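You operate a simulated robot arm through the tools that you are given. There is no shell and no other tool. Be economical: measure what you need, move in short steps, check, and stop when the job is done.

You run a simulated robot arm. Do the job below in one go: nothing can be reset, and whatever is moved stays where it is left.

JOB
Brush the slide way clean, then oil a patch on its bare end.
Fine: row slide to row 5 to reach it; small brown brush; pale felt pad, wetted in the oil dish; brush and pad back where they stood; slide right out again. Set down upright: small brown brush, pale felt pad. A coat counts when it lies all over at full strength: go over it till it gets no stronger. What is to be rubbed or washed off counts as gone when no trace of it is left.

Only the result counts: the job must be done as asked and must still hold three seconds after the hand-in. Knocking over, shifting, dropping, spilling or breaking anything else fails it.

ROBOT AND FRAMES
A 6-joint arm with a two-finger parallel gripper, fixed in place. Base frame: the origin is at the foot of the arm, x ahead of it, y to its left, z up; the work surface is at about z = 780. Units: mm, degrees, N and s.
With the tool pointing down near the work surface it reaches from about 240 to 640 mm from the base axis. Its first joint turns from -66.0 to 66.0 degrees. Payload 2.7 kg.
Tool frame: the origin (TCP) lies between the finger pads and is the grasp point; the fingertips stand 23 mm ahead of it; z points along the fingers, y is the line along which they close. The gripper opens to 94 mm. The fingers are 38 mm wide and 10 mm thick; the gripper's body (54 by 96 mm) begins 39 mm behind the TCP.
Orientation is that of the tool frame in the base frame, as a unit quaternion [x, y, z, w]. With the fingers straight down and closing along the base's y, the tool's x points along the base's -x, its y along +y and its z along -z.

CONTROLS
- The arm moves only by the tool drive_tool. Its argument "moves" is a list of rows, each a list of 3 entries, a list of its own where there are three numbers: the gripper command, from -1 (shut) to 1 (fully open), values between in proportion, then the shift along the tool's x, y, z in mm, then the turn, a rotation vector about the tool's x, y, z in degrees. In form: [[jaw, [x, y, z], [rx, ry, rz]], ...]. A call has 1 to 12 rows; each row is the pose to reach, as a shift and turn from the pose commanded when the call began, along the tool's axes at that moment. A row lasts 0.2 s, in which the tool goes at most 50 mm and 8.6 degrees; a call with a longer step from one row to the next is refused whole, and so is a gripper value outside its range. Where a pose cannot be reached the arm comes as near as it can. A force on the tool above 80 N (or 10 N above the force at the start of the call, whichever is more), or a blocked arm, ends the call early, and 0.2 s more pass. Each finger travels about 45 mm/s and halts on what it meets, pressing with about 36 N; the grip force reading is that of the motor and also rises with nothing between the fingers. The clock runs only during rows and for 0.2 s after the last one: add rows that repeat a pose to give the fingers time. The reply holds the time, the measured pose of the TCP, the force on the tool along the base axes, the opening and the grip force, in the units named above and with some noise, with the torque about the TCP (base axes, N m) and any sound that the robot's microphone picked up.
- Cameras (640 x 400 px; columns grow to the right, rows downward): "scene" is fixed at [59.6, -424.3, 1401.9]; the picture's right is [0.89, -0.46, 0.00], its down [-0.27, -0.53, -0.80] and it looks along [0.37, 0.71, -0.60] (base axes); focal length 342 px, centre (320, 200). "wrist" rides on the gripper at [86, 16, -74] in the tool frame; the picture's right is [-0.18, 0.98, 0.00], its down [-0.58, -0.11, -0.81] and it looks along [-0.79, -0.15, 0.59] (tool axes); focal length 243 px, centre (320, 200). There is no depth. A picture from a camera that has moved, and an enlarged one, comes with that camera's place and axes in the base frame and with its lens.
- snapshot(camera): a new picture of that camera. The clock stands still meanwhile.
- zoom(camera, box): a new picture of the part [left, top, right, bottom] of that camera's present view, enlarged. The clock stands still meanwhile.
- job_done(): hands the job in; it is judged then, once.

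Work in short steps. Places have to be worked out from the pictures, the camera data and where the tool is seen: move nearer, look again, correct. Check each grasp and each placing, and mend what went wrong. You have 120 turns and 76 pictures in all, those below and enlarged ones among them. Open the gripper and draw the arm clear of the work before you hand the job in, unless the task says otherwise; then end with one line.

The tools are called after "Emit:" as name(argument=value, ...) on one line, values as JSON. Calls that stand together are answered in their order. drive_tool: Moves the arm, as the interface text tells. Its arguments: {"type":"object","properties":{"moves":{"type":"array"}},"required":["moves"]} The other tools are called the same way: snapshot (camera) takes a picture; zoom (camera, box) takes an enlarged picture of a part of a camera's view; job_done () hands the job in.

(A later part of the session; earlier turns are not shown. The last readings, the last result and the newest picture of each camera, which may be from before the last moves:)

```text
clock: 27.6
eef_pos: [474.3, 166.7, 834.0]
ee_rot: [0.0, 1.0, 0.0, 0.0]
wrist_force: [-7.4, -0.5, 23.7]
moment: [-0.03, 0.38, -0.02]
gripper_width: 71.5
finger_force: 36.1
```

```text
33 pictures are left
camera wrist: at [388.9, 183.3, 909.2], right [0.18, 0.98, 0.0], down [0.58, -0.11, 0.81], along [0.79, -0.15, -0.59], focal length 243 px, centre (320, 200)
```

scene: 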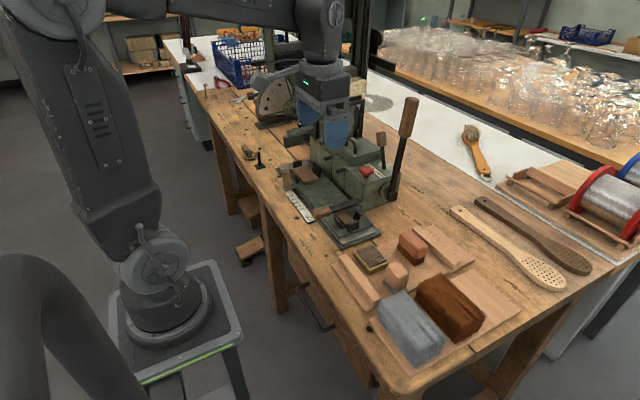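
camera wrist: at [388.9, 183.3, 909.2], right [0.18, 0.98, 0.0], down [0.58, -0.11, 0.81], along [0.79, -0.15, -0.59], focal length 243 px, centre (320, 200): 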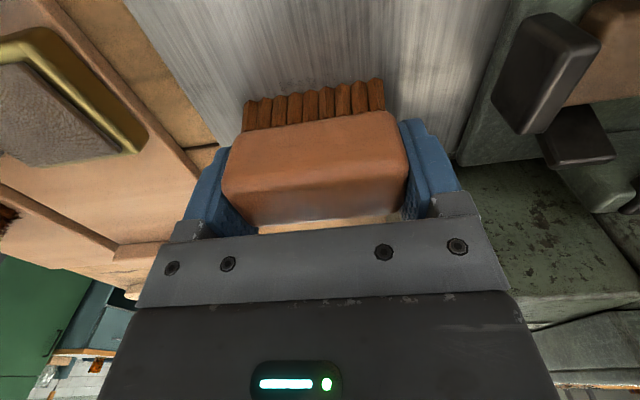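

The dirt is coming off. I brush once more at y≈183 and y≈145, over the full x range.

Emit:
drive_tool(moves=[[0.3, [0, 16, 0], [0, 0, 0]], [0.3, [22, 16, 0], [0, 0, 0]], [0.3, [44, 16, 0], [0, 0, 0]], [0.3, [62, 16, 0], [0, 0, 0]], [0.3, [62, -5, 0], [0, 0, 0]], [0.3, [62, -24, 0], [0, 0, 0]], [0.3, [40, -24, 0], [0, 0, 0]], [0.3, [18, -24, 0], [0, 0, 0]], [0.3, [-6, -24, 0], [0, 0, 0]], [0.3, [-6, -4, 0], [0, 0, 0]], [0.3, [-6, 16, 0], [0, 0, 0]], [0.3, [-6, 16, 0], [0, 0, 0]]])

Emit:
drive_tool(moves=[[0.3, [20, 0, 0], [0, 0, 0]], [0.3, [44, 0, 0], [0, 0, 0]], [0.3, [68, 0, 0], [0, 0, 0]], [0.3, [68, -20, 0], [0, 0, 0]], [0.3, [68, -40, 0], [0, 0, 0]], [0.3, [68, -60, 0], [0, 0, 0]], [0.3, [44, -60, 0], [0, 0, 0]], [0.3, [20, -60, 0], [0, 0, 0]], [0.3, [0, -60, 0], [0, 0, 0]], [0.3, [0, -60, -20], [0, 0, 0]], [0.3, [20, -70, -65], [0, 0, 0]], [0.3, [20, -70, -65], [0, 0, 0]]])

Emit:
zoom(camera="scene", box=[310, 160, 420, 250])

Emit:
snapshot(camera="wrist")

```text
clock: 30.2
eef_pos: [480.3, 182.4, 834.6]
ee_rot: [0.001, 1.0, 0.0, 0.0]
wrist_force: [1.9, -4.6, 12.1]
moment: [-0.27, -0.07, -0.02]
gripper_width: 71.6
finger_force: 36.1
```

```text
refused: row 11 steps farther than a row can; nothing moved
```

```text
4.44 times, centred on (365, 205) of scene
camera zoom: at [59.5, -424.5, 1401.9], right [0.89, -0.46, 0.0], down [-0.27, -0.53, -0.8], along [0.37, 0.71, -0.59], focal length 1518 px, centre (120, 178)
```

zoom: 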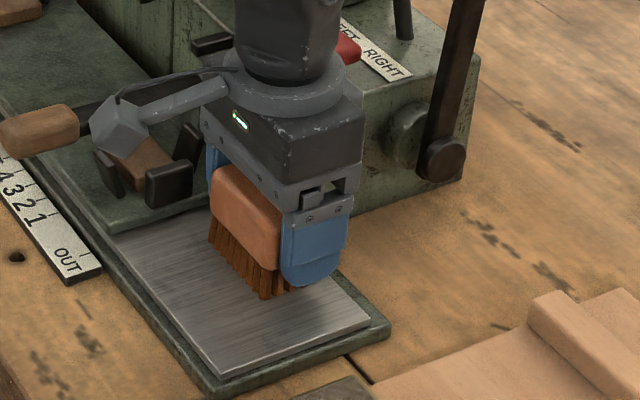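

```text
31 pictures are left
camera wrist: at [394.9, 199.2, 909.1], right [0.18, 0.98, 0.0], down [0.58, -0.11, 0.81], along [0.79, -0.15, -0.59], focal length 243 px, centre (320, 200)
```

wrist: 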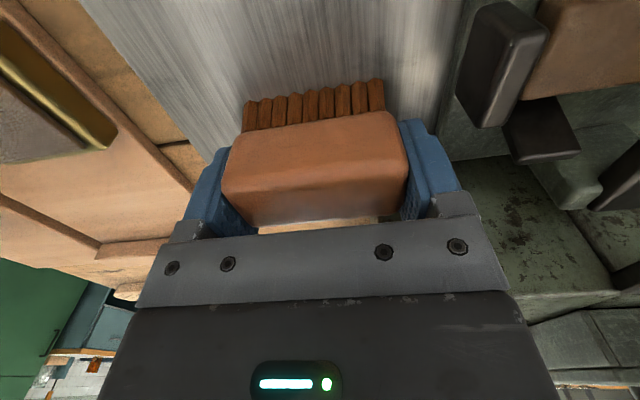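

It looks clean; one more full pass, then lift to inspect.

Emit:
drive_tool(moves=[[0.3, [20, 0, 0], [0, 0, 0]], [0.3, [44, 0, 0], [0, 0, 0]], [0.3, [68, 0, 0], [0, 0, 0]], [0.3, [68, -20, 0], [0, 0, 0]], [0.3, [68, -40, 0], [0, 0, 0]], [0.3, [44, -40, 0], [0, 0, 0]], [0.3, [20, -40, 0], [0, 0, 0]], [0.3, [0, -40, 0], [0, 0, 0]], [0.3, [0, -40, -25], [0, 0, 0]], [0.3, [0, -75, -50], [0, 0, 0]], [0.3, [0, -110, -65], [0, 0, 0]], [0.3, [0, -110, -65], [0, 0, 0]]])

Emit:
zoom(camera="scene", box=[320, 185, 400, 245])

```text
clock: 32.8
eef_pos: [480.4, 72.9, 899.4]
ee_rot: [0.0, 1.0, 0.001, 0.0]
wrist_force: [-0.8, 0.8, -1.4]
moment: [-0.01, 0.0, -0.02]
gripper_width: 71.6
finger_force: 35.4
```

```text
6.67 times, centred on (360, 215) of scene
camera zoom: at [59.6, -424.4, 1401.9], right [0.89, -0.46, 0.0], down [-0.27, -0.53, -0.8], along [0.37, 0.71, -0.6], focal length 2276 px, centre (53, 100)
```

zoom: 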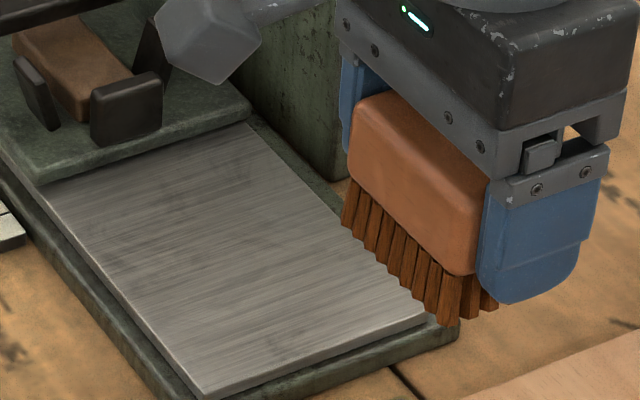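

The way looks clean. I return the brush above (543, 4.5) and lower it to its board.

Emit:
drive_tool(moves=[[0.3, [-20, -25, 0], [0, 0, 0]], [0.3, [-40, -50, 0], [0, 0, 0]], [0.3, [-62.6, -68.4, 0], [0, 0, 0]], [0.3, [-62.6, -68.4, 30], [0, 0, 0]], [0.3, [-62.6, -68.4, 60], [0, 0, 0]], [0.3, [-62.6, -68.4, 68], [0, 0, 0]], [0.3, [-62.6, -68.4, 70.5], [0, 0, 0]], [0.3, [-62.6, -68.4, 70.5], [0, 0, 0]]])

Emit:
snapshot(camera="wrist")

```text
clock: 34.6
eef_pos: [542.7, 3.7, 829.8]
ee_rot: [0.0, 1.0, 0.0, 0.0]
wrist_force: [0.9, -0.3, -0.6]
moment: [0.0, -0.03, 0.01]
gripper_width: 71.9
finger_force: 36.0
```

```text
29 pictures are left
camera wrist: at [457.5, 21.4, 903.5], right [0.18, 0.98, 0.0], down [0.58, -0.11, 0.81], along [0.79, -0.15, -0.59], focal length 243 px, centre (320, 200)
```

wrist: 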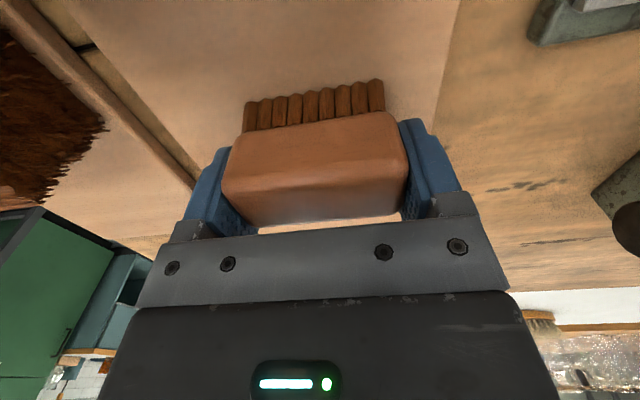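

Camera pose says I am ~1.2 mm too far in y; I correct, lower 2 mm to the grasp height and release.

Emit:
drive_tool(moves=[[0.3, [0.5, -1.2, 0], [0, 0, 0]], [0.3, [0.5, -1.2, 1], [0, 0, 0]], [0.3, [0.5, -1.2, 2], [0, 0, 0]], [0.3, [0.5, -1.2, 2], [0, 0, 0]]])

```text
clock: 35.6
eef_pos: [542.5, 2.8, 827.2]
ee_rot: [0.0, 1.0, 0.0, -0.001]
wrist_force: [-0.7, -0.1, -1.5]
moment: [0.01, -0.03, -0.01]
gripper_width: 71.6
finger_force: 36.2
```

No contact force yet; I lower another 1 mm then open.

Emit:
drive_tool(moves=[[0.3, [0, 0, 0.5], [0, 0, 0]], [0.3, [0, 0, 1], [0, 0, 0]], [0.3, [0, 0, 1], [0, 0, 0]]])

```text
clock: 36.4
eef_pos: [542.5, 4.1, 825.4]
ee_rot: [0.0, 1.0, 0.001, 0.0]
wrist_force: [-0.4, 0.1, 1.9]
moment: [0.0, 0.01, -0.02]
gripper_width: 71.5
finger_force: 35.5
```

Touching down. I open and rise straight up.

Emit:
drive_tool(moves=[[0.6, [0, 0, 0], [0, 0, 0]], [0.9, [0, 0, 0], [0, 0, 0]], [0.9, [0, 0, 0], [0, 0, 0]], [0.9, [0, 0, -20], [0, 0, 0]], [0.9, [0, 0, -50], [0, 0, 0]], [0.9, [0, 0, -90], [0, 0, 0]], [0.9, [0, 0, -90], [0, 0, 0]]])

Emit:
snapshot(camera="wrist")

```text
clock: 38.0
eef_pos: [542.1, 4.9, 916.6]
ee_rot: [-0.001, 1.0, -0.001, 0.0]
wrist_force: [-0.6, 1.2, 0.0]
moment: [0.03, 0.01, 0.01]
gripper_width: 89.0
finger_force: 0.1
```

```text
28 pictures are left
camera wrist: at [456.1, 21.4, 991.5], right [0.18, 0.98, 0.0], down [0.58, -0.11, 0.81], along [0.79, -0.15, -0.59], focal length 243 px, centre (320, 200)
```

wrist: 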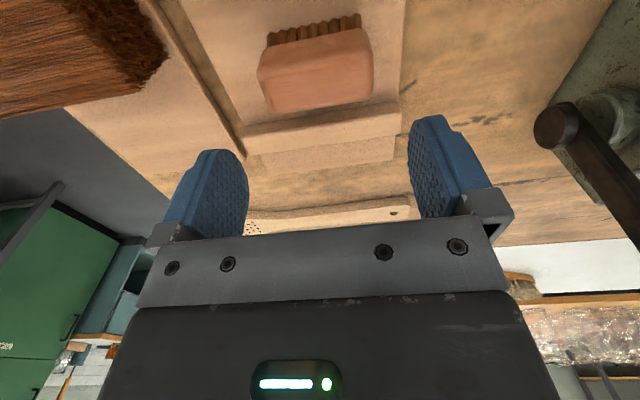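

Brush stands as before. I now go above the pad (≈(441,−56)) and yaw −90° so the fingers close along x.

Emit:
drive_tool(moves=[[0.7, [9, -6, 0], [0, 0, -8.2]], [0.5, [18, -11, 0], [0, 0, -16.4]], [0.3, [27, -17, 0], [0, 0, -24.6]], [0.3, [36, -22, 0], [0, 0, -32.8]], [0.3, [45, -28, 0], [0, 0, -41]], [0.3, [54, -33, 0], [0, 0, -49.2]], [0.3, [63, -39, 0], [0, 0, -57.4]], [0.3, [72, -44, 0], [0, 0, -65.6]], [0.3, [81, -50, 0], [0, 0, -73.8]], [0.3, [90, -55, 0], [0, 0, -82]], [0.3, [100, -61, 0], [0, 0, -90]], [0.3, [100, -61, 0], [0, 0, -90]]])

Emit:
snapshot(camera="wrist")

```text
clock: 40.6
eef_pos: [442.6, -57.5, 916.0]
ee_rot: [0.707, -0.707, 0.0, 0.0]
wrist_force: [0.4, 0.7, -0.3]
moment: [-0.03, -0.04, -0.03]
gripper_width: 60.9
finger_force: 0.0
```

```text
27 pictures are left
camera wrist: at [427.5, -143.9, 990.2], right [-0.98, 0.18, 0.0], down [0.11, 0.58, 0.81], along [0.15, 0.79, -0.59], focal length 243 px, centre (320, 200)
```

wrist: 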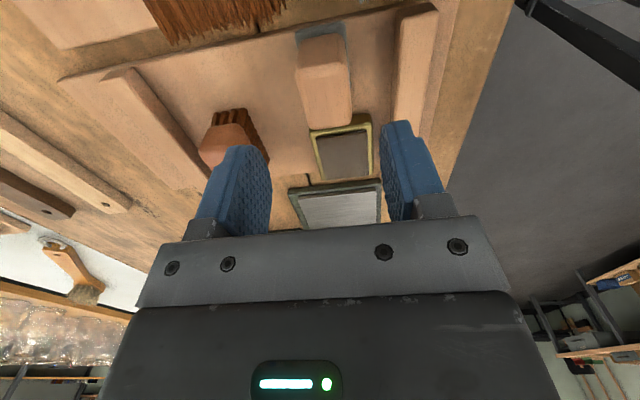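

Block reads x 421–456 (centre ≈438), y centre ≈ −56. I shift x by −4 and lower to z≈828, then look before closing.

Emit:
drive_tool(moves=[[0.4, [0, 4, 25], [0, 0, 0]], [0.4, [0, 4, 50], [0, 0, 0]], [0.4, [0, 4, 65], [0, 0, 0]], [0.4, [0, 4, 77], [0, 0, 0]], [0.4, [0, 4, 87], [0, 0, 0]], [0.4, [0, 4, 87], [0, 0, 0]]])

Emit:
snapshot(camera="wrist")

```text
clock: 42.0
eef_pos: [438.9, -58.5, 828.1]
ee_rot: [-0.707, 0.708, 0.0, 0.0]
wrist_force: [-0.3, -0.7, -0.2]
moment: [0.01, 0.0, -0.01]
gripper_width: 65.9
finger_force: 0.0
```

```text
26 pictures are left
camera wrist: at [423.5, -144.1, 902.7], right [-0.98, 0.18, 0.0], down [0.11, 0.58, 0.81], along [0.15, 0.79, -0.59], focal length 243 px, centre (320, 200)
```

wrist: 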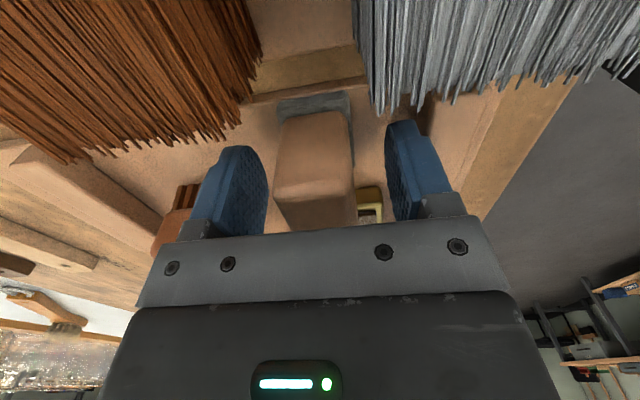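

The block is centred between the fingers (≈439). I close on it.

Emit:
drive_tool(moves=[[0.1, [0, 0, 0], [0, 0, 0]], [-0.4, [0, 0, 0], [0, 0, 0]], [-0.4, [0, 0, 0], [0, 0, 0]], [-0.4, [0, 0, 0], [0, 0, 0]]])

Emit:
snapshot(camera="wrist")

```text
clock: 43.0
eef_pos: [439.3, -57.9, 828.9]
ee_rot: [0.707, -0.707, 0.0, 0.0]
wrist_force: [0.4, -0.5, 0.1]
moment: [-0.02, -0.01, -0.02]
gripper_width: 31.5
finger_force: 36.2
```

```text
25 pictures are left
camera wrist: at [423.4, -144.1, 902.9], right [-0.98, 0.18, 0.0], down [0.11, 0.58, 0.81], along [0.15, 0.79, -0.59], focal length 243 px, centre (320, 200)
```

wrist: 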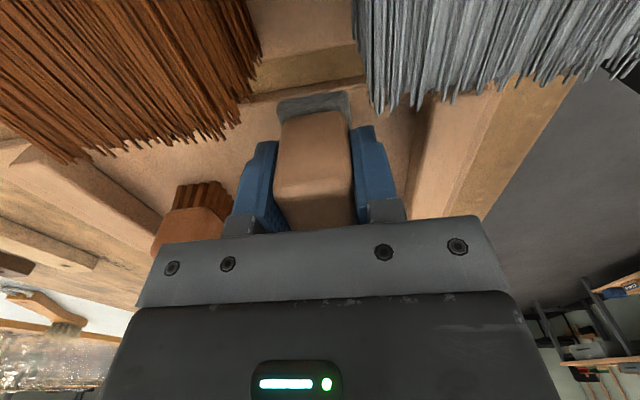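

Held (31.5 mm), not shifted. I lift and carry it above the dish at (≈434, 30) and look.

Emit:
drive_tool(moves=[[-0.4, [0, 0, -30], [0, 0, 0]], [-0.4, [0, 0, -60], [0, 0, 0]], [-0.4, [-30, 2, -60], [0, 0, 0]], [-0.4, [-60, 4, -60], [0, 0, 0]], [-0.4, [-86, 5, -60], [0, 0, 0]], [-0.4, [-86, 5, -40], [0, 0, 0]], [-0.4, [-86, 5, -40], [0, 0, 0]]])

Emit:
snapshot(camera="wrist")

Emit:
zoom(camera="scene", box=[330, 200, 430, 285])

```text
clock: 44.6
eef_pos: [434.9, 29.0, 869.2]
ee_rot: [0.707, -0.707, 0.0, -0.001]
wrist_force: [-0.9, -0.2, -0.4]
moment: [0.02, 0.0, -0.04]
gripper_width: 31.5
finger_force: 35.8
```

```text
24 pictures are left
camera wrist: at [419.2, -57.7, 943.7], right [-0.98, 0.18, 0.0], down [0.11, 0.58, 0.81], along [0.15, 0.79, -0.59], focal length 243 px, centre (320, 200)
```

wrist: 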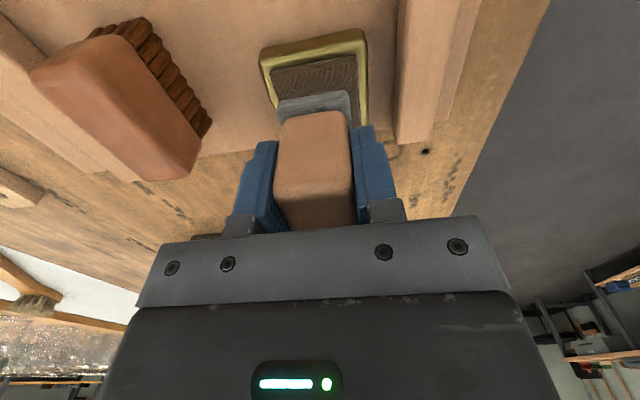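

```text
4.71 times, centred on (380, 242) of scene
camera zoom: at [59.7, -424.3, 1401.9], right [0.89, -0.46, 0.0], down [-0.27, -0.53, -0.8], along [0.37, 0.71, -0.6], focal length 1607 px, centre (38, 0)
```

zoom: 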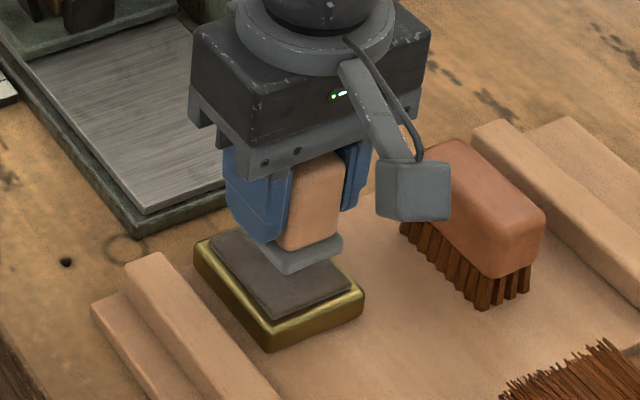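

Dish spans x 406–460, y −6…67, so the pad is centred over it. I lower gently into it till contact.

Emit:
drive_tool(moves=[[-0.4, [0, 1, 10], [0, 0, 0]], [-0.4, [0, 1, 18], [0, 0, 0]], [-0.4, [0, 1, 22], [0, 0, 0]], [-0.4, [0, 1, 24], [0, 0, 0]], [-0.4, [0, 1, 24], [0, 0, 0]]])

```text
clock: 45.8
eef_pos: [434.1, 28.5, 846.0]
ee_rot: [0.707, -0.707, 0.002, -0.002]
wrist_force: [-0.5, -0.8, 29.3]
moment: [-0.05, 0.16, -0.01]
gripper_width: 31.3
finger_force: 35.9
```

Contact at z≈846, 29 N. I hold it for about a second, then lift and look at the felt.

Emit:
drive_tool(moves=[[-0.4, [2, 0, 0], [0, 0, 0]], [-0.4, [-2, 0, 0], [0, 0, 0]], [-0.4, [2, 0, 0], [0, 0, 0]], [-0.4, [0, 0, 0], [0, 0, 0]], [-0.4, [0, 0, 0], [0, 0, 0]], [-0.4, [0, 0, -20], [0, 0, 0]], [-0.4, [0, 0, -45], [0, 0, 0]], [-0.4, [0, 0, -45], [0, 0, 0]]])

Emit:
zoom(camera="scene", box=[345, 215, 415, 275])

```text
clock: 47.6
eef_pos: [432.7, 28.0, 889.9]
ee_rot: [-0.707, 0.707, 0.001, -0.001]
wrist_force: [0.0, 0.0, -0.1]
moment: [0.0, 0.0, -0.01]
gripper_width: 31.5
finger_force: 35.7
```

```text
6.67 times, centred on (380, 245) of scene
camera zoom: at [59.6, -424.3, 1401.9], right [0.89, -0.46, 0.0], down [-0.27, -0.53, -0.8], along [0.37, 0.71, -0.6], focal length 2276 px, centre (-80, -100)
```

zoom: 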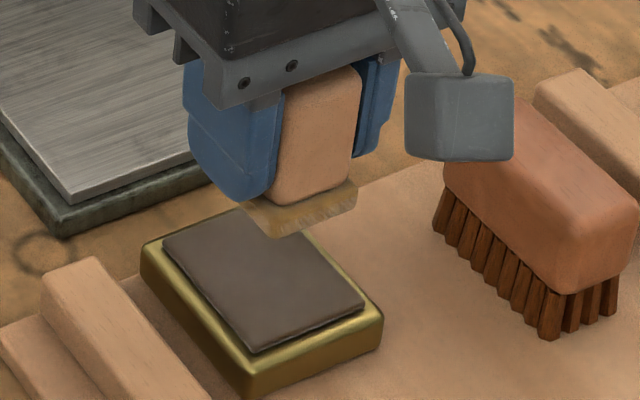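

The felt is amber with oil. I carry it over the −y end of the way and lower to near contact (z≈838).

Emit:
drive_tool(moves=[[-0.4, [-40, -6, 0], [0, 0, 0]], [-0.4, [-80, -12, 0], [0, 0, 0]], [-0.4, [-114, -17, 0], [0, 0, 0]], [-0.4, [-114, -17, 30], [0, 0, 0]], [-0.4, [-114, -17, 48], [0, 0, 0]], [-0.4, [-114, -17, 51], [0, 0, 0]], [-0.4, [-114, -17, 52.5], [0, 0, 0]], [-0.4, [-114, -17, 52.5], [0, 0, 0]]])

Emit:
zoom(camera="scene", box=[320, 180, 400, 245])

```text
clock: 49.4
eef_pos: [449.8, 143.3, 837.2]
ee_rot: [-0.707, 0.708, 0.001, 0.001]
wrist_force: [0.0, -0.4, -0.1]
moment: [-0.01, -0.01, -0.01]
gripper_width: 31.6
finger_force: 35.8
```

```text
6.15 times, centred on (360, 212) of scene
camera zoom: at [59.7, -424.3, 1401.9], right [0.89, -0.46, 0.0], down [-0.27, -0.53, -0.8], along [0.37, 0.71, -0.6], focal length 2101 px, centre (74, 123)
```

zoom: 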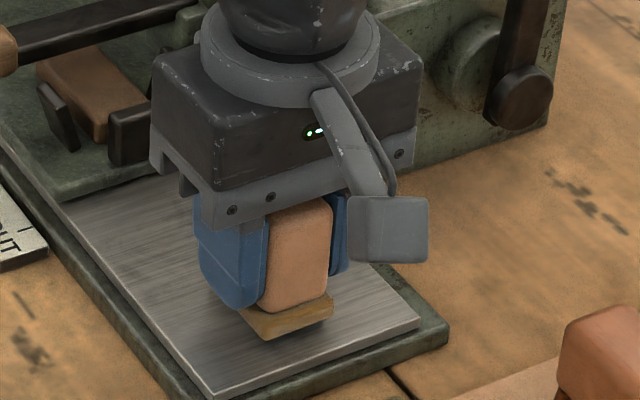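

Just above. I lower in 1 mm steps to contact.

Emit:
drive_tool(moves=[[-0.4, [0, 0, 1], [0, 0, 0]], [-0.4, [0, 0, 2], [0, 0, 0]], [-0.4, [0, 0, 2.5], [0, 0, 0]], [-0.4, [0, 0, 2.5], [0, 0, 0]]])

```text
clock: 50.4
eef_pos: [449.9, 142.2, 834.2]
ee_rot: [0.707, -0.707, -0.001, 0.0]
wrist_force: [-0.2, -0.2, -0.8]
moment: [0.02, 0.0, -0.01]
gripper_width: 31.3
finger_force: 36.0
```

Emit:
drive_tool(moves=[[-0.4, [0, 0, 1], [0, 0, 0]], [-0.4, [0, 0, 2], [0, 0, 0]], [-0.4, [0, 0, 2], [0, 0, 0]]])

```text
clock: 51.2
eef_pos: [449.7, 143.0, 832.5]
ee_rot: [0.707, -0.707, 0.0, 0.0]
wrist_force: [0.0, 1.2, 0.3]
moment: [-0.02, 0.0, -0.02]
gripper_width: 31.5
finger_force: 35.8
```

Still free; continuing down by 1 mm steps.

Emit:
drive_tool(moves=[[-0.4, [0, 0, 1], [0, 0, 0]], [-0.4, [0, 0, 1.5], [0, 0, 0]], [-0.4, [0, 0, 2], [0, 0, 0]], [-0.4, [0, 0, 2], [0, 0, 0]]])

```text
clock: 52.2
eef_pos: [449.2, 142.8, 832.7]
ee_rot: [-0.707, 0.707, 0.0, 0.001]
wrist_force: [-8.7, -0.1, 25.1]
moment: [-0.06, 0.3, 0.02]
gripper_width: 31.3
finger_force: 35.9
```

Contact, 25 N. I ease 0.3 mm and rub in x strokes over the end strip.

Emit:
drive_tool(moves=[[-0.4, [0, 16, -0.3], [0, 0, 0]], [-0.4, [0, 32, -0.3], [0, 0, 0]], [-0.4, [0, 16, -0.3], [0, 0, 0]], [-0.4, [0, 0, -0.3], [0, 0, 0]], [-0.4, [0, -16, -0.3], [0, 0, 0]], [-0.4, [0, -32, -0.3], [0, 0, 0]], [-0.4, [0, -16, -0.3], [0, 0, 0]], [-0.4, [0, 0, -0.3], [0, 0, 0]], [-0.4, [0, 16, -0.3], [0, 0, 0]], [-0.4, [0, 32, -0.3], [0, 0, 0]], [-0.4, [0, 32, -0.3], [0, 0, 0]]])

Emit:
zoom(camera="scene", box=[320, 180, 400, 245])

```text
clock: 54.6
eef_pos: [420.3, 143.6, 832.1]
ee_rot: [-0.707, 0.707, -0.001, 0.002]
wrist_force: [9.8, -0.7, 24.4]
moment: [-0.2, -0.08, 0.06]
gripper_width: 31.4
finger_force: 36.0
```

```text
6.15 times, centred on (360, 212) of scene
camera zoom: at [59.5, -424.4, 1401.9], right [0.89, -0.46, 0.0], down [-0.27, -0.53, -0.8], along [0.37, 0.71, -0.59], focal length 2101 px, centre (74, 123)
```

zoom: 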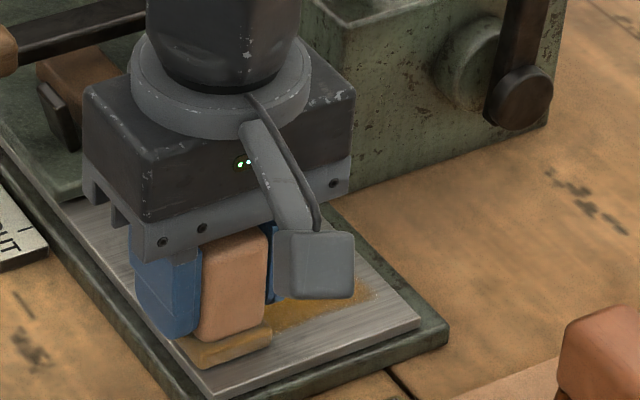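

Oil is being laid, still streaky. I work the strip more, extending to y≈165.

Emit:
drive_tool(moves=[[-0.4, [0, -20, 0], [0, 0, 0]], [-0.4, [0, -42, 0], [0, 0, 0]], [-0.4, [0, -62, 0], [0, 0, 0]], [-0.4, [-11, -62, 0], [0, 0, 0]], [-0.4, [-11, -42, 0], [0, 0, 0]], [-0.4, [-11, -20, 0], [0, 0, 0]], [-0.4, [-11, 0, 0], [0, 0, 0]], [-0.4, [-22, 0, 0], [0, 0, 0]], [-0.4, [-22, -20, 0], [0, 0, 0]], [-0.4, [-22, -42, 0], [0, 0, 0]], [-0.4, [-22, -62, 0], [0, 0, 0]], [-0.4, [-22, -62, 0], [0, 0, 0]]])

Emit:
drive_tool(moves=[[-0.4, [0, 20, 0], [0, 0, 0]], [-0.4, [0, 42, 0], [0, 0, 0]], [-0.4, [0, 62, 0], [0, 0, 0]], [-0.4, [11, 62, 0], [0, 0, 0]], [-0.4, [22, 62, 0], [0, 0, 0]], [-0.4, [22, 42, 0], [0, 0, 0]], [-0.4, [22, 20, 0], [0, 0, 0]], [-0.4, [22, 0, 0], [0, 0, 0]], [-0.4, [22, 0, -25], [0, 0, 0]], [-0.4, [50, 20, -50], [0, 0, 0]], [-0.4, [90, 40, -57], [0, 0, 0]], [-0.4, [130, 50, -57], [0, 0, 0]]])

Emit:
zoom(camera="scene", box=[320, 180, 400, 245])

```text
clock: 57.2
eef_pos: [479.7, 165.8, 832.6]
ee_rot: [-0.707, 0.707, -0.001, 0.002]
wrist_force: [-10.0, -0.1, 26.6]
moment: [0.04, 0.31, 0.0]
gripper_width: 31.3
finger_force: 35.6
```

```text
clock: 59.8
eef_pos: [430.2, 33.9, 887.9]
ee_rot: [-0.707, 0.707, 0.0, -0.001]
wrist_force: [-0.1, 0.7, -0.5]
moment: [0.04, -0.02, 0.0]
gripper_width: 31.6
finger_force: 35.9
```

```text
6.15 times, centred on (360, 212) of scene
camera zoom: at [59.7, -424.3, 1401.9], right [0.89, -0.46, 0.0], down [-0.27, -0.53, -0.8], along [0.37, 0.71, -0.6], focal length 2101 px, centre (74, 123)
```

zoom: 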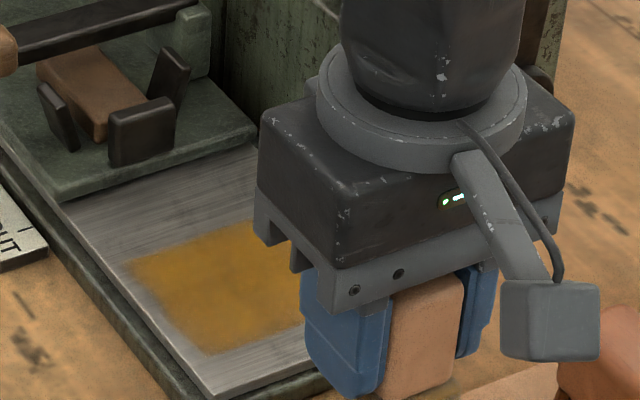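

A good amber patch; I re-wet the pad in the dish, then will go over it again and extend it.

Emit:
drive_tool(moves=[[-0.4, [6, -3, 0], [0, 0, 0]], [-0.4, [6, -3, 25], [0, 0, 0]], [-0.4, [6, -3, 36], [0, 0, 0]], [-0.4, [6, -3, 40], [0, 0, 0]], [-0.4, [6, -3, 42.5], [0, 0, 0]], [-0.4, [8, -3, 42.5], [0, 0, 0]], [-0.4, [4, -3, 42.5], [0, 0, 0]], [-0.4, [6, -3, 42.5], [0, 0, 0]], [-0.4, [6, -3, 42.5], [0, 0, 0]]])

```text
clock: 61.8
eef_pos: [432.3, 28.9, 844.6]
ee_rot: [0.707, -0.707, 0.0, -0.001]
wrist_force: [1.5, 3.3, 8.2]
moment: [0.09, 0.01, -0.04]
gripper_width: 31.1
finger_force: 36.4
```

Pressed at 8 N. I lift, go back over the patch and lower to contact.

Emit:
drive_tool(moves=[[-0.4, [0, 0, 0], [0, 0, 0]], [-0.4, [0, 0, -22], [0, 0, 0]], [-0.4, [0, 0, -40], [0, 0, 0]], [-0.4, [-38, -6, -40], [0, 0, 0]], [-0.4, [-76, -12, -40], [0, 0, 0]], [-0.4, [-110, -18, -30], [0, 0, 0]], [-0.4, [-110, -18, -5], [0, 0, 0]], [-0.4, [-110, -18, 9], [0, 0, 0]], [-0.4, [-110, -18, 12], [0, 0, 0]], [-0.4, [-110, -18, 13.5], [0, 0, 0]], [-0.4, [-110, -18, 13.5], [0, 0, 0]]])

```text
clock: 64.2
eef_pos: [449.9, 139.4, 833.0]
ee_rot: [-0.707, 0.707, 0.0, 0.0]
wrist_force: [-0.6, 0.6, 2.5]
moment: [0.03, 0.07, 0.01]
gripper_width: 31.2
finger_force: 36.3
```

Light touch; I press 1 mm more and rub lanes y≈139 to 187.

Emit:
drive_tool(moves=[[-0.4, [0, 17, 1], [0, 0, 0]], [-0.4, [0, 33, 1], [0, 0, 0]], [-0.4, [0, 11, 1], [0, 0, 0]], [-0.4, [0, -11, 1], [0, 0, 0]], [-0.4, [0, -33, 1], [0, 0, 0]], [-0.4, [-15, -33, 1], [0, 0, 0]], [-0.4, [-15, -11, 1], [0, 0, 0]], [-0.4, [-15, 11, 1], [0, 0, 0]], [-0.4, [-15, 33, 1], [0, 0, 0]], [-0.4, [-30, 33, 1], [0, 0, 0]], [-0.4, [-30, 11, 1], [0, 0, 0]], [-0.4, [-30, -11, 1], [0, 0, 0]]])

Emit:
drive_tool(moves=[[-0.4, [0, -22, 0], [0, 0, 0]], [-0.4, [-15, -22, 0], [0, 0, 0]], [-0.4, [-15, 0, 0], [0, 0, 0]], [-0.4, [-15, 22, 0], [0, 0, 0]], [-0.4, [-15, 44, 0], [0, 0, 0]], [-0.4, [-28, 44, 0], [0, 0, 0]], [-0.4, [-28, 22, 0], [0, 0, 0]], [-0.4, [-28, 0, 0], [0, 0, 0]], [-0.4, [-28, -22, 0], [0, 0, 0]], [-0.4, [-28, 0, 0], [0, 0, 0]], [-0.4, [-28, 22, 0], [0, 0, 0]], [-0.4, [-28, 44, 0], [0, 0, 0]]])

Emit:
drive_tool(moves=[[-0.4, [13, 0, 0], [0, 0, 0]], [-0.4, [13, -22, 0], [0, 0, 0]], [-0.4, [13, -44, 0], [0, 0, 0]], [-0.4, [13, -66, 0], [0, 0, 0]], [-0.4, [28, -66, 0], [0, 0, 0]], [-0.4, [28, -44, 0], [0, 0, 0]], [-0.4, [28, -22, 0], [0, 0, 0]], [-0.4, [28, 0, 0], [0, 0, 0]], [-0.4, [28, 0, -25], [0, 0, 0]], [-0.4, [68, 0, -50], [0, 0, 0]], [-0.4, [110, -5, -57], [0, 0, 0]], [-0.4, [150, -10, -57], [0, 0, 0]]])

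Emit:
snapshot(camera="wrist")

```text
clock: 66.8
eef_pos: [460.3, 169.7, 832.3]
ee_rot: [-0.707, 0.707, 0.0, 0.0]
wrist_force: [-12.4, 1.5, 29.7]
moment: [0.01, 0.38, -0.05]
gripper_width: 31.5
finger_force: 36.2
```

```text
clock: 69.4
eef_pos: [419.0, 197.4, 830.8]
ee_rot: [-0.707, 0.707, -0.001, 0.003]
wrist_force: [7.8, 0.8, 19.1]
moment: [-0.13, -0.05, 0.03]
gripper_width: 31.4
finger_force: 36.3
```

```text
clock: 72.0
eef_pos: [426.6, 45.8, 888.1]
ee_rot: [0.707, -0.707, 0.0, 0.0]
wrist_force: [0.5, 0.5, 0.3]
moment: [0.01, -0.02, -0.01]
gripper_width: 31.5
finger_force: 35.7
```

```text
18 pictures are left
camera wrist: at [411.8, -40.5, 963.1], right [-0.98, 0.18, 0.0], down [0.11, 0.58, 0.81], along [0.15, 0.79, -0.59], focal length 243 px, centre (320, 200)
```

wrist: 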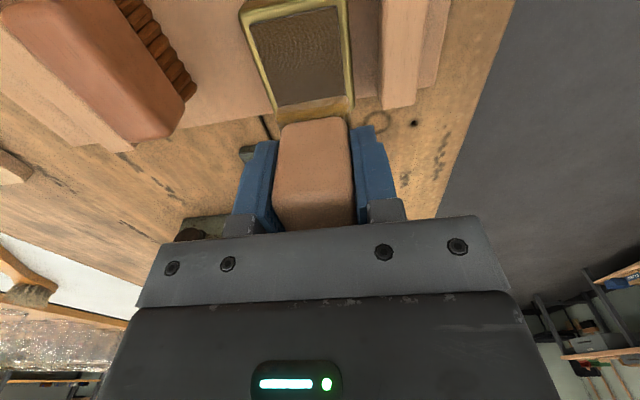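

I look at the patch from the scene camera.

Emit:
zoom(camera="scene", box=[320, 180, 400, 245])

```text
6.15 times, centred on (360, 212) of scene
camera zoom: at [59.7, -424.3, 1401.9], right [0.89, -0.46, 0.0], down [-0.27, -0.53, -0.8], along [0.37, 0.71, -0.6], focal length 2101 px, centre (74, 123)
```

zoom: 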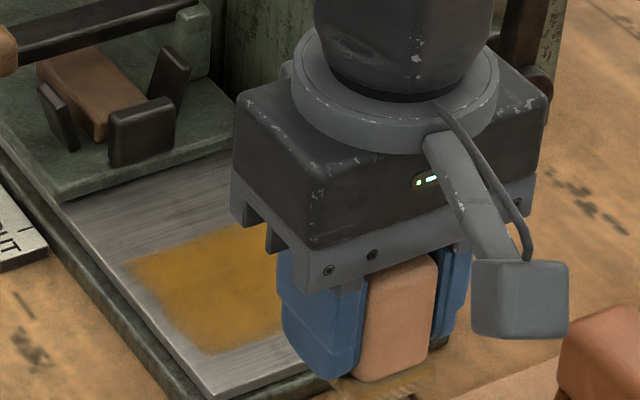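

The coat stays within a fixed patch (about x 407–, y 124–189), so that is the target. I re-wet and go over it again, edges included.

Emit:
drive_tool(moves=[[-0.4, [17, -7, 0], [0, 0, 0]], [-0.4, [17, -7, 25], [0, 0, 0]], [-0.4, [17, -7, 36], [0, 0, 0]], [-0.4, [17, -7, 41], [0, 0, 0]], [-0.4, [17, -7, 44], [0, 0, 0]], [-0.4, [19, -7, 44], [0, 0, 0]], [-0.4, [15, -7, 44], [0, 0, 0]], [-0.4, [17, -7, 44], [0, 0, 0]], [-0.4, [17, -7, 44], [0, 0, 0]]])

Emit:
drive_tool(moves=[[-0.4, [0, 0, 0], [0, 0, 0]], [-0.4, [0, 0, -22], [0, 0, 0]], [-0.4, [0, 0, -40], [0, 0, 0]], [-0.4, [-38, -6, -40], [0, 0, 0]], [-0.4, [-76, -12, -40], [0, 0, 0]], [-0.4, [-110, -17, -30], [0, 0, 0]], [-0.4, [-110, -17, -5], [0, 0, 0]], [-0.4, [-110, -17, 9], [0, 0, 0]], [-0.4, [-110, -17, 12], [0, 0, 0]], [-0.4, [-110, -17, 14], [0, 0, 0]], [-0.4, [-110, -17, 14], [0, 0, 0]]])

```text
clock: 74.0
eef_pos: [435.8, 31.0, 845.5]
ee_rot: [-0.707, 0.707, -0.001, 0.003]
wrist_force: [0.9, 2.1, 28.1]
moment: [0.06, 0.21, 0.0]
gripper_width: 31.4
finger_force: 36.2
```

```text
clock: 76.4
eef_pos: [452.7, 140.9, 831.3]
ee_rot: [-0.707, 0.707, -0.001, 0.002]
wrist_force: [-12.5, -3.7, 37.1]
moment: [-0.09, 0.47, -0.01]
gripper_width: 31.3
finger_force: 36.3
```

37 N is a bit much; I ease 0.6 mm and rub lanes y≈138, 152, 168, 176.

Emit:
drive_tool(moves=[[-0.4, [2, 17, -0.6], [0, 0, 0]], [-0.4, [2, 35, -0.6], [0, 0, 0]], [-0.4, [2, 12, -0.6], [0, 0, 0]], [-0.4, [2, -10, -0.6], [0, 0, 0]], [-0.4, [2, -32, -0.6], [0, 0, 0]], [-0.4, [2, -10, -0.6], [0, 0, 0]], [-0.4, [2, 12, -0.6], [0, 0, 0]], [-0.4, [2, 35, -0.6], [0, 0, 0]], [-0.4, [-12, 35, -0.6], [0, 0, 0]], [-0.4, [-12, 12, -0.6], [0, 0, 0]], [-0.4, [-12, -10, -0.6], [0, 0, 0]], [-0.4, [-12, -32, -0.6], [0, 0, 0]]])

Emit:
drive_tool(moves=[[-0.4, [-16, 0, 0], [0, 0, 0]], [-0.4, [-16, 22, 0], [0, 0, 0]], [-0.4, [-16, 44, 0], [0, 0, 0]], [-0.4, [-16, 67, 0], [0, 0, 0]], [-0.4, [-24, 67, 0], [0, 0, 0]], [-0.4, [-24, 44, 0], [0, 0, 0]], [-0.4, [-24, 22, 0], [0, 0, 0]], [-0.4, [-24, 0, 0], [0, 0, 0]], [-0.4, [-24, 22, 0], [0, 0, 0]], [-0.4, [-24, 44, 0], [0, 0, 0]], [-0.4, [-24, 67, 0], [0, 0, 0]], [-0.4, [-10, 67, 0], [0, 0, 0]]])

Emit:
drive_tool(moves=[[-0.4, [12, 0, 0], [0, 0, 0]], [-0.4, [26, 0, 0], [0, 0, 0]], [-0.4, [26, -22, 0], [0, 0, 0]], [-0.4, [26, -44, 0], [0, 0, 0]], [-0.4, [26, -67, 0], [0, 0, 0]], [-0.4, [10, -67, 0], [0, 0, 0]], [-0.4, [-8, -67, 0], [0, 0, 0]], [-0.4, [-8, -67, -25], [0, 0, 0]], [-0.4, [35, -67, -45], [0, 0, 0]], [-0.4, [75, -47, -57], [0, 0, 0]], [-0.4, [115, -25, -57], [0, 0, 0]], [-0.4, [160, -20, -57], [0, 0, 0]]])

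Emit:
drive_tool(moves=[[-0.4, [40, 0, -10], [0, 0, 0]], [-0.4, [70, 0, -10], [0, 0, 0]], [-0.4, [70, 0, -10], [0, 0, 0]]])

Emit:
zoom(camera="scene", box=[320, 180, 400, 245])

```text
clock: 79.0
eef_pos: [484.3, 152.5, 831.7]
ee_rot: [0.707, -0.707, 0.0, -0.001]
wrist_force: [-10.4, 1.2, 31.4]
moment: [0.03, 0.45, -0.05]
gripper_width: 31.6
finger_force: 35.3
```

```text
clock: 81.6
eef_pos: [416.2, 163.6, 833.2]
ee_rot: [0.707, -0.707, 0.001, -0.002]
wrist_force: [-0.8, 10.7, 25.9]
moment: [0.29, 0.14, -0.05]
gripper_width: 31.2
finger_force: 36.0
```

```text
clock: 84.2
eef_pos: [435.6, 2.3, 887.9]
ee_rot: [0.708, -0.707, 0.0, 0.0]
wrist_force: [-0.1, 0.4, -0.2]
moment: [0.04, -0.01, 0.01]
gripper_width: 31.3
finger_force: 35.8
```

```text
clock: 85.0
eef_pos: [435.3, -68.2, 897.9]
ee_rot: [0.707, -0.707, 0.0, 0.0]
wrist_force: [-0.1, -0.1, -1.3]
moment: [0.01, 0.0, -0.03]
gripper_width: 31.5
finger_force: 35.9
```

```text
6.15 times, centred on (360, 212) of scene
camera zoom: at [59.6, -424.4, 1401.9], right [0.89, -0.46, 0.0], down [-0.27, -0.53, -0.8], along [0.37, 0.71, -0.6], focal length 2101 px, centre (74, 123)
```

zoom: 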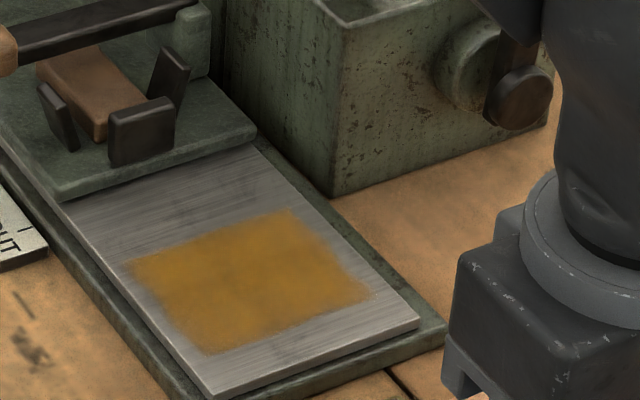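

The patch looks nearly uniform; edges and corners a bit lighter. One more wetting and a pass reaching beyond the edges.

Emit:
drive_tool(moves=[[-0.4, [-40, 0, 0], [0, 0, 0]], [-0.4, [-80, 0, 5], [0, 0, 0]], [-0.4, [-98, 1, 20], [0, 0, 0]], [-0.4, [-98, 1, 40], [0, 0, 0]], [-0.4, [-98, 1, 48], [0, 0, 0]], [-0.4, [-98, 1, 51], [0, 0, 0]], [-0.4, [-98, 1, 53.5], [0, 0, 0]], [-0.4, [-100, 1, 53.5], [0, 0, 0]], [-0.4, [-96, 1, 53.5], [0, 0, 0]], [-0.4, [-98, 1, 53.5], [0, 0, 0]], [-0.4, [-98, 1, 53.5], [0, 0, 0]]])

Emit:
drive_tool(moves=[[-0.4, [0, 0, 0], [0, 0, 0]], [-0.4, [0, 0, -22], [0, 0, 0]], [-0.4, [0, 0, -40], [0, 0, 0]], [-0.4, [-38, -6, -40], [0, 0, 0]], [-0.4, [-76, -12, -40], [0, 0, 0]], [-0.4, [-115, -17, -30], [0, 0, 0]], [-0.4, [-115, -17, -5], [0, 0, 0]], [-0.4, [-115, -17, 9], [0, 0, 0]], [-0.4, [-115, -17, 12], [0, 0, 0]], [-0.4, [-115, -17, 13.5], [0, 0, 0]], [-0.4, [-115, -17, 13.5], [0, 0, 0]]])

```text
clock: 87.4
eef_pos: [436.8, 30.4, 845.3]
ee_rot: [0.707, -0.707, 0.003, -0.002]
wrist_force: [1.9, 4.2, 26.6]
moment: [0.13, 0.13, 0.02]
gripper_width: 31.5
finger_force: 36.6
```

```text
clock: 89.8
eef_pos: [453.0, 144.9, 832.2]
ee_rot: [-0.707, 0.707, 0.0, 0.0]
wrist_force: [-10.4, -0.9, 28.1]
moment: [-0.05, 0.38, 0.01]
gripper_width: 31.3
finger_force: 35.8
```

I rub lanes at y≈132, 148, 164, 180 with x from 413 to 488.

Emit:
drive_tool(moves=[[-0.4, [13, 20, 0], [0, 0, 0]], [-0.4, [13, 39, 0], [0, 0, 0]], [-0.4, [13, 14, 0], [0, 0, 0]], [-0.4, [13, -11, 0], [0, 0, 0]], [-0.4, [13, -35, 0], [0, 0, 0]], [-0.4, [13, -11, 0], [0, 0, 0]], [-0.4, [13, 14, 0], [0, 0, 0]], [-0.4, [13, 39, 0], [0, 0, 0]], [-0.4, [-3, 39, 0], [0, 0, 0]], [-0.4, [-3, 14, 0], [0, 0, 0]], [-0.4, [-3, -11, 0], [0, 0, 0]], [-0.4, [-3, -35, 0], [0, 0, 0]]])

Emit:
drive_tool(moves=[[-0.4, [-16, 0, 0], [0, 0, 0]], [-0.4, [-16, 25, 0], [0, 0, 0]], [-0.4, [-16, 50, 0], [0, 0, 0]], [-0.4, [-16, 74, 0], [0, 0, 0]], [-0.4, [-32, 74, 0], [0, 0, 0]], [-0.4, [-32, 50, 0], [0, 0, 0]], [-0.4, [-32, 25, 0], [0, 0, 0]], [-0.4, [-32, 0, 0], [0, 0, 0]], [-0.4, [-16, 0, 0], [0, 0, 0]], [-0.4, [0, 0, 0], [0, 0, 0]], [-0.4, [16, 0, 0], [0, 0, 0]], [-0.4, [16, 25, 0], [0, 0, 0]]])

Emit:
drive_tool(moves=[[-0.4, [0, 25, 0], [0, 0, 0]], [-0.4, [0, 49, 0], [0, 0, 0]], [-0.4, [-20, 49, 0], [0, 0, 0]], [-0.4, [-45, 49, 0], [0, 0, 0]], [-0.4, [-45, 25, 0], [0, 0, 0]], [-0.4, [-25, 25, 0], [0, 0, 0]], [-0.4, [0, 25, 0], [0, 0, 0]], [-0.4, [0, 25, -25], [0, 0, 0]], [-0.4, [40, 25, -45], [0, 0, 0]], [-0.4, [85, 25, -57], [0, 0, 0]], [-0.4, [130, 25, -57], [0, 0, 0]], [-0.4, [170, 25, -57], [0, 0, 0]]])

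Emit:
zoom(camera="scene", box=[330, 200, 380, 240])

```text
clock: 92.4
eef_pos: [486.9, 148.1, 831.5]
ee_rot: [-0.707, 0.707, 0.0, 0.002]
wrist_force: [-11.6, 0.7, 29.8]
moment: [0.03, 0.41, -0.01]
gripper_width: 31.5
finger_force: 36.1
```

```text
clock: 95.0
eef_pos: [465.5, 130.5, 832.1]
ee_rot: [0.707, -0.707, 0.002, -0.003]
wrist_force: [8.9, -2.3, 22.3]
moment: [-0.06, -0.04, -0.02]
gripper_width: 31.4
finger_force: 35.9
```

```text
clock: 97.6
eef_pos: [436.4, -39.1, 887.5]
ee_rot: [0.707, -0.707, 0.0, 0.0]
wrist_force: [-0.3, -0.6, -1.4]
moment: [0.02, -0.04, -0.03]
gripper_width: 31.4
finger_force: 36.0
```

```text
10.00 times, centred on (355, 220) of scene
camera zoom: at [59.7, -424.3, 1401.9], right [0.89, -0.46, 0.0], down [-0.27, -0.53, -0.8], along [0.37, 0.71, -0.6], focal length 3415 px, centre (-30, 0)
```

zoom: 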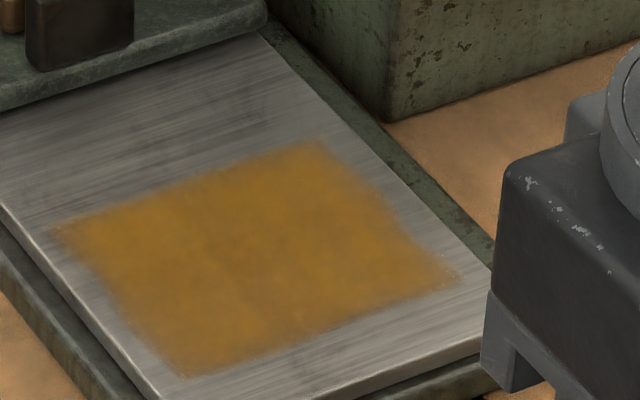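

The coat is uniform and no stronger than before; nothing more to gain. I take the pad back above its place (439, −58) and lower near.

Emit:
drive_tool(moves=[[-0.4, [19, -2.8, 0], [0, 0, 0]], [-0.4, [19, -2.8, 25], [0, 0, 0]], [-0.4, [19, -2.8, 45], [0, 0, 0]], [-0.4, [19, -2.8, 55], [0, 0, 0]], [-0.4, [19, -2.8, 55], [0, 0, 0]]])

Emit:
snapshot(camera="wrist")

```text
clock: 98.8
eef_pos: [440.9, -57.7, 832.5]
ee_rot: [-0.707, 0.707, 0.0, 0.0]
wrist_force: [0.8, 0.3, 0.7]
moment: [0.01, 0.03, 0.02]
gripper_width: 31.4
finger_force: 35.5
```

```text
14 pictures are left
camera wrist: at [425.4, -143.5, 907.4], right [-0.98, 0.18, 0.0], down [0.11, 0.58, 0.81], along [0.15, 0.79, -0.59], focal length 243 px, centre (320, 200)
```

wrist: 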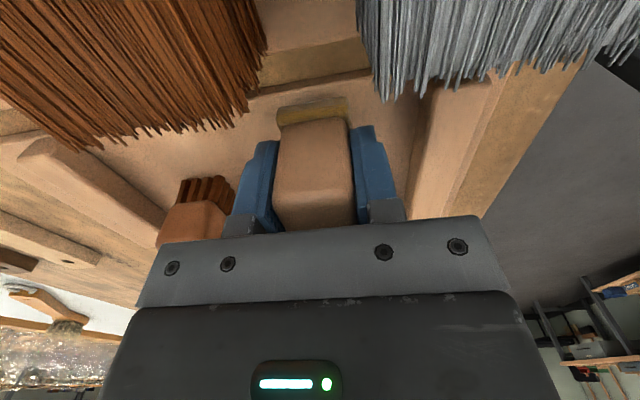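

Camera pose says correct by x −2, y −0.6; I lower in small steps to touch.

Emit:
drive_tool(moves=[[-0.4, [0.6, 2, 0], [0, 0, 0]], [-0.4, [0.6, 2, 2], [0, 0, 0]], [-0.4, [0.6, 2, 4], [0, 0, 0]], [-0.4, [0.6, 2, 4], [0, 0, 0]]])

```text
clock: 99.8
eef_pos: [438.1, -58.1, 828.1]
ee_rot: [-0.707, 0.707, 0.0, 0.0]
wrist_force: [-0.3, 0.0, -1.2]
moment: [0.0, -0.02, 0.03]
gripper_width: 31.3
finger_force: 35.8
```

No contact yet; pad probably slid up a little in the grip at the dish. I step down by 1 mm.

Emit:
drive_tool(moves=[[-0.4, [0, 0, 1], [0, 0, 0]], [-0.4, [0, 0, 2], [0, 0, 0]], [-0.4, [0, 0, 2], [0, 0, 0]]])

Emit:
drive_tool(moves=[[-0.4, [0, 0, 0.6], [0, 0, 0]], [-0.4, [0, 0, 1.2], [0, 0, 0]], [-0.4, [0, 0, 1.2], [0, 0, 0]]])

```text
clock: 100.6
eef_pos: [439.1, -57.7, 827.6]
ee_rot: [-0.707, 0.707, 0.001, 0.001]
wrist_force: [0.8, -0.8, -0.8]
moment: [0.02, 0.01, 0.0]
gripper_width: 31.4
finger_force: 36.2
```

```text
clock: 101.4
eef_pos: [438.5, -57.7, 824.6]
ee_rot: [0.707, -0.707, 0.0, 0.001]
wrist_force: [-0.1, 0.1, 0.8]
moment: [0.04, 0.0, -0.01]
gripper_width: 31.1
finger_force: 36.5
```

Emit:
drive_tool(moves=[[-0.4, [0, 0, 0.7], [0, 0, 0]], [-0.4, [0, 0, 1.4], [0, 0, 0]], [-0.4, [0, 0, 1.4], [0, 0, 0]]])

Emit:
zoom(camera="scene", box=[370, 235, 440, 300])

```text
clock: 102.2
eef_pos: [437.7, -57.9, 824.4]
ee_rot: [0.707, -0.707, 0.0, 0.0]
wrist_force: [2.1, 0.7, -0.5]
moment: [0.01, -0.03, 0.02]
gripper_width: 31.3
finger_force: 35.7
```

```text
6.15 times, centred on (405, 268) of scene
camera zoom: at [59.7, -424.3, 1401.9], right [0.89, -0.46, 0.0], down [-0.27, -0.53, -0.8], along [0.37, 0.71, -0.6], focal length 2101 px, centre (-203, -215)
```

zoom: 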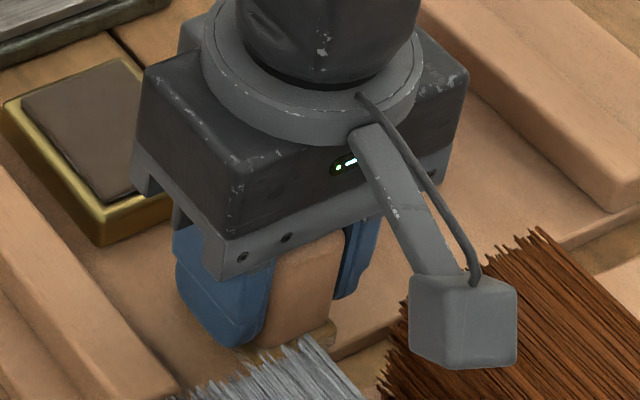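

Fingertips still have ~10 mm over the board; I keep stepping until I feel contact.

Emit:
drive_tool(moves=[[-0.4, [0, 0, 0.7], [0, 0, 0]], [-0.4, [0, 0, 1.4], [0, 0, 0]], [-0.4, [0, 0, 1.4], [0, 0, 0]]])

Emit:
drive_tool(moves=[[-0.4, [0, 0, 0.5], [0, 0, 0]], [-0.4, [0, 0, 1], [0, 0, 0]], [-0.4, [0, 0, 1], [0, 0, 0]]])

```text
clock: 103.0
eef_pos: [438.8, -58.2, 823.2]
ee_rot: [0.708, -0.706, 0.0, -0.001]
wrist_force: [-7.7, -0.7, 19.6]
moment: [0.08, 0.32, -0.01]
gripper_width: 31.4
finger_force: 36.2
```

```text
clock: 103.8
eef_pos: [439.6, -56.5, 822.4]
ee_rot: [0.707, -0.707, 0.001, -0.002]
wrist_force: [-10.0, -1.2, 41.3]
moment: [0.11, 0.44, 0.04]
gripper_width: 31.3
finger_force: 35.9
```

Contact reached; I back off 1.8 mm to relieve, open, and rise.

Emit:
drive_tool(moves=[[-0.4, [0, 0, -1], [0, 0, 0]], [-0.4, [0, 0, -1.8], [0, 0, 0]], [0, [0, 0, -1.8], [0, 0, 0]], [0.3, [0, 0, -1.8], [0, 0, 0]], [0.3, [0, 0, -1.8], [0, 0, 0]], [0.3, [0, 0, -30], [0, 0, 0]], [0.3, [0, 0, -60], [0, 0, 0]], [0.3, [0, 0, -95], [0, 0, 0]], [0.3, [0, 0, -95], [0, 0, 0]]])

Emit:
snapshot(camera="wrist")

```text
clock: 105.8
eef_pos: [437.7, -57.3, 917.8]
ee_rot: [0.707, -0.707, 0.0, 0.0]
wrist_force: [-0.6, 0.7, -0.5]
moment: [-0.02, 0.0, 0.01]
gripper_width: 61.0
finger_force: 0.1
```

```text
12 pictures are left
camera wrist: at [422.9, -143.4, 991.5], right [-0.98, 0.18, 0.0], down [0.11, 0.58, 0.81], along [0.15, 0.79, -0.59], focal length 243 px, centre (320, 200)
```

wrist: 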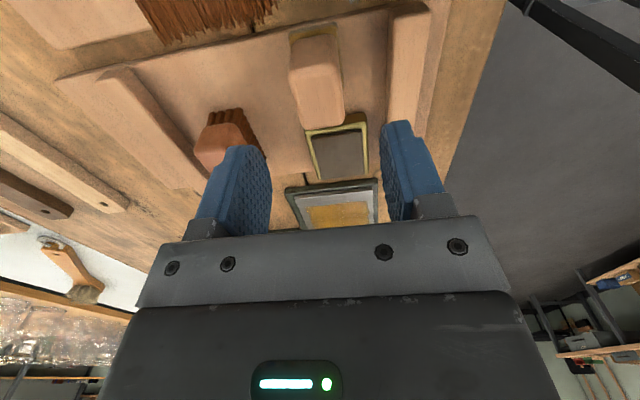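

I compare brush, pad and dish with the starting picture using the same scene zoom.

Emit:
drive_tool(moves=[[0.3, [0, 0, -45], [0, 0, 0]], [0.3, [-45, 15, -60], [0, 0, 0]], [0.3, [-85, 35, -60], [0, 0, 0]], [0.3, [-125, 55, -60], [0, 0, 0]], [0.3, [-165, 75, -60], [0, 0, 0]], [0.3, [-205, 75, -60], [0, 0, 0]], [0.3, [-205, 75, -60], [0, 0, 0]]])

Emit:
zoom(camera="scene", box=[340, 210, 460, 310])

```text
clock: 107.4
eef_pos: [364.6, 148.0, 977.0]
ee_rot: [0.707, -0.707, 0.001, 0.0]
wrist_force: [-0.1, -0.3, 0.5]
moment: [0.0, 0.0, 0.01]
gripper_width: 60.9
finger_force: 0.1
```

```text
4.00 times, centred on (400, 260) of scene
camera zoom: at [59.7, -424.3, 1401.9], right [0.89, -0.46, 0.0], down [-0.27, -0.53, -0.8], along [0.37, 0.71, -0.6], focal length 1366 px, centre (0, -40)
```

zoom: 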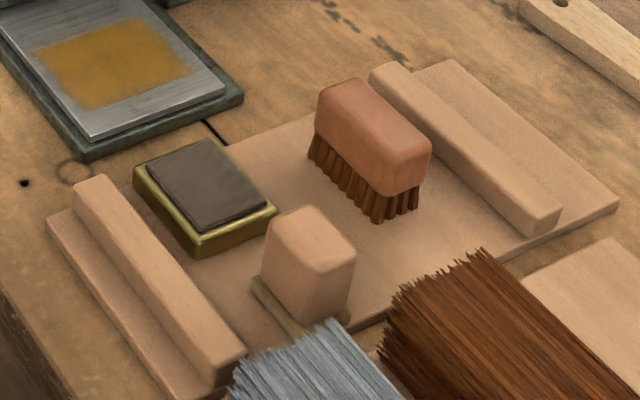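

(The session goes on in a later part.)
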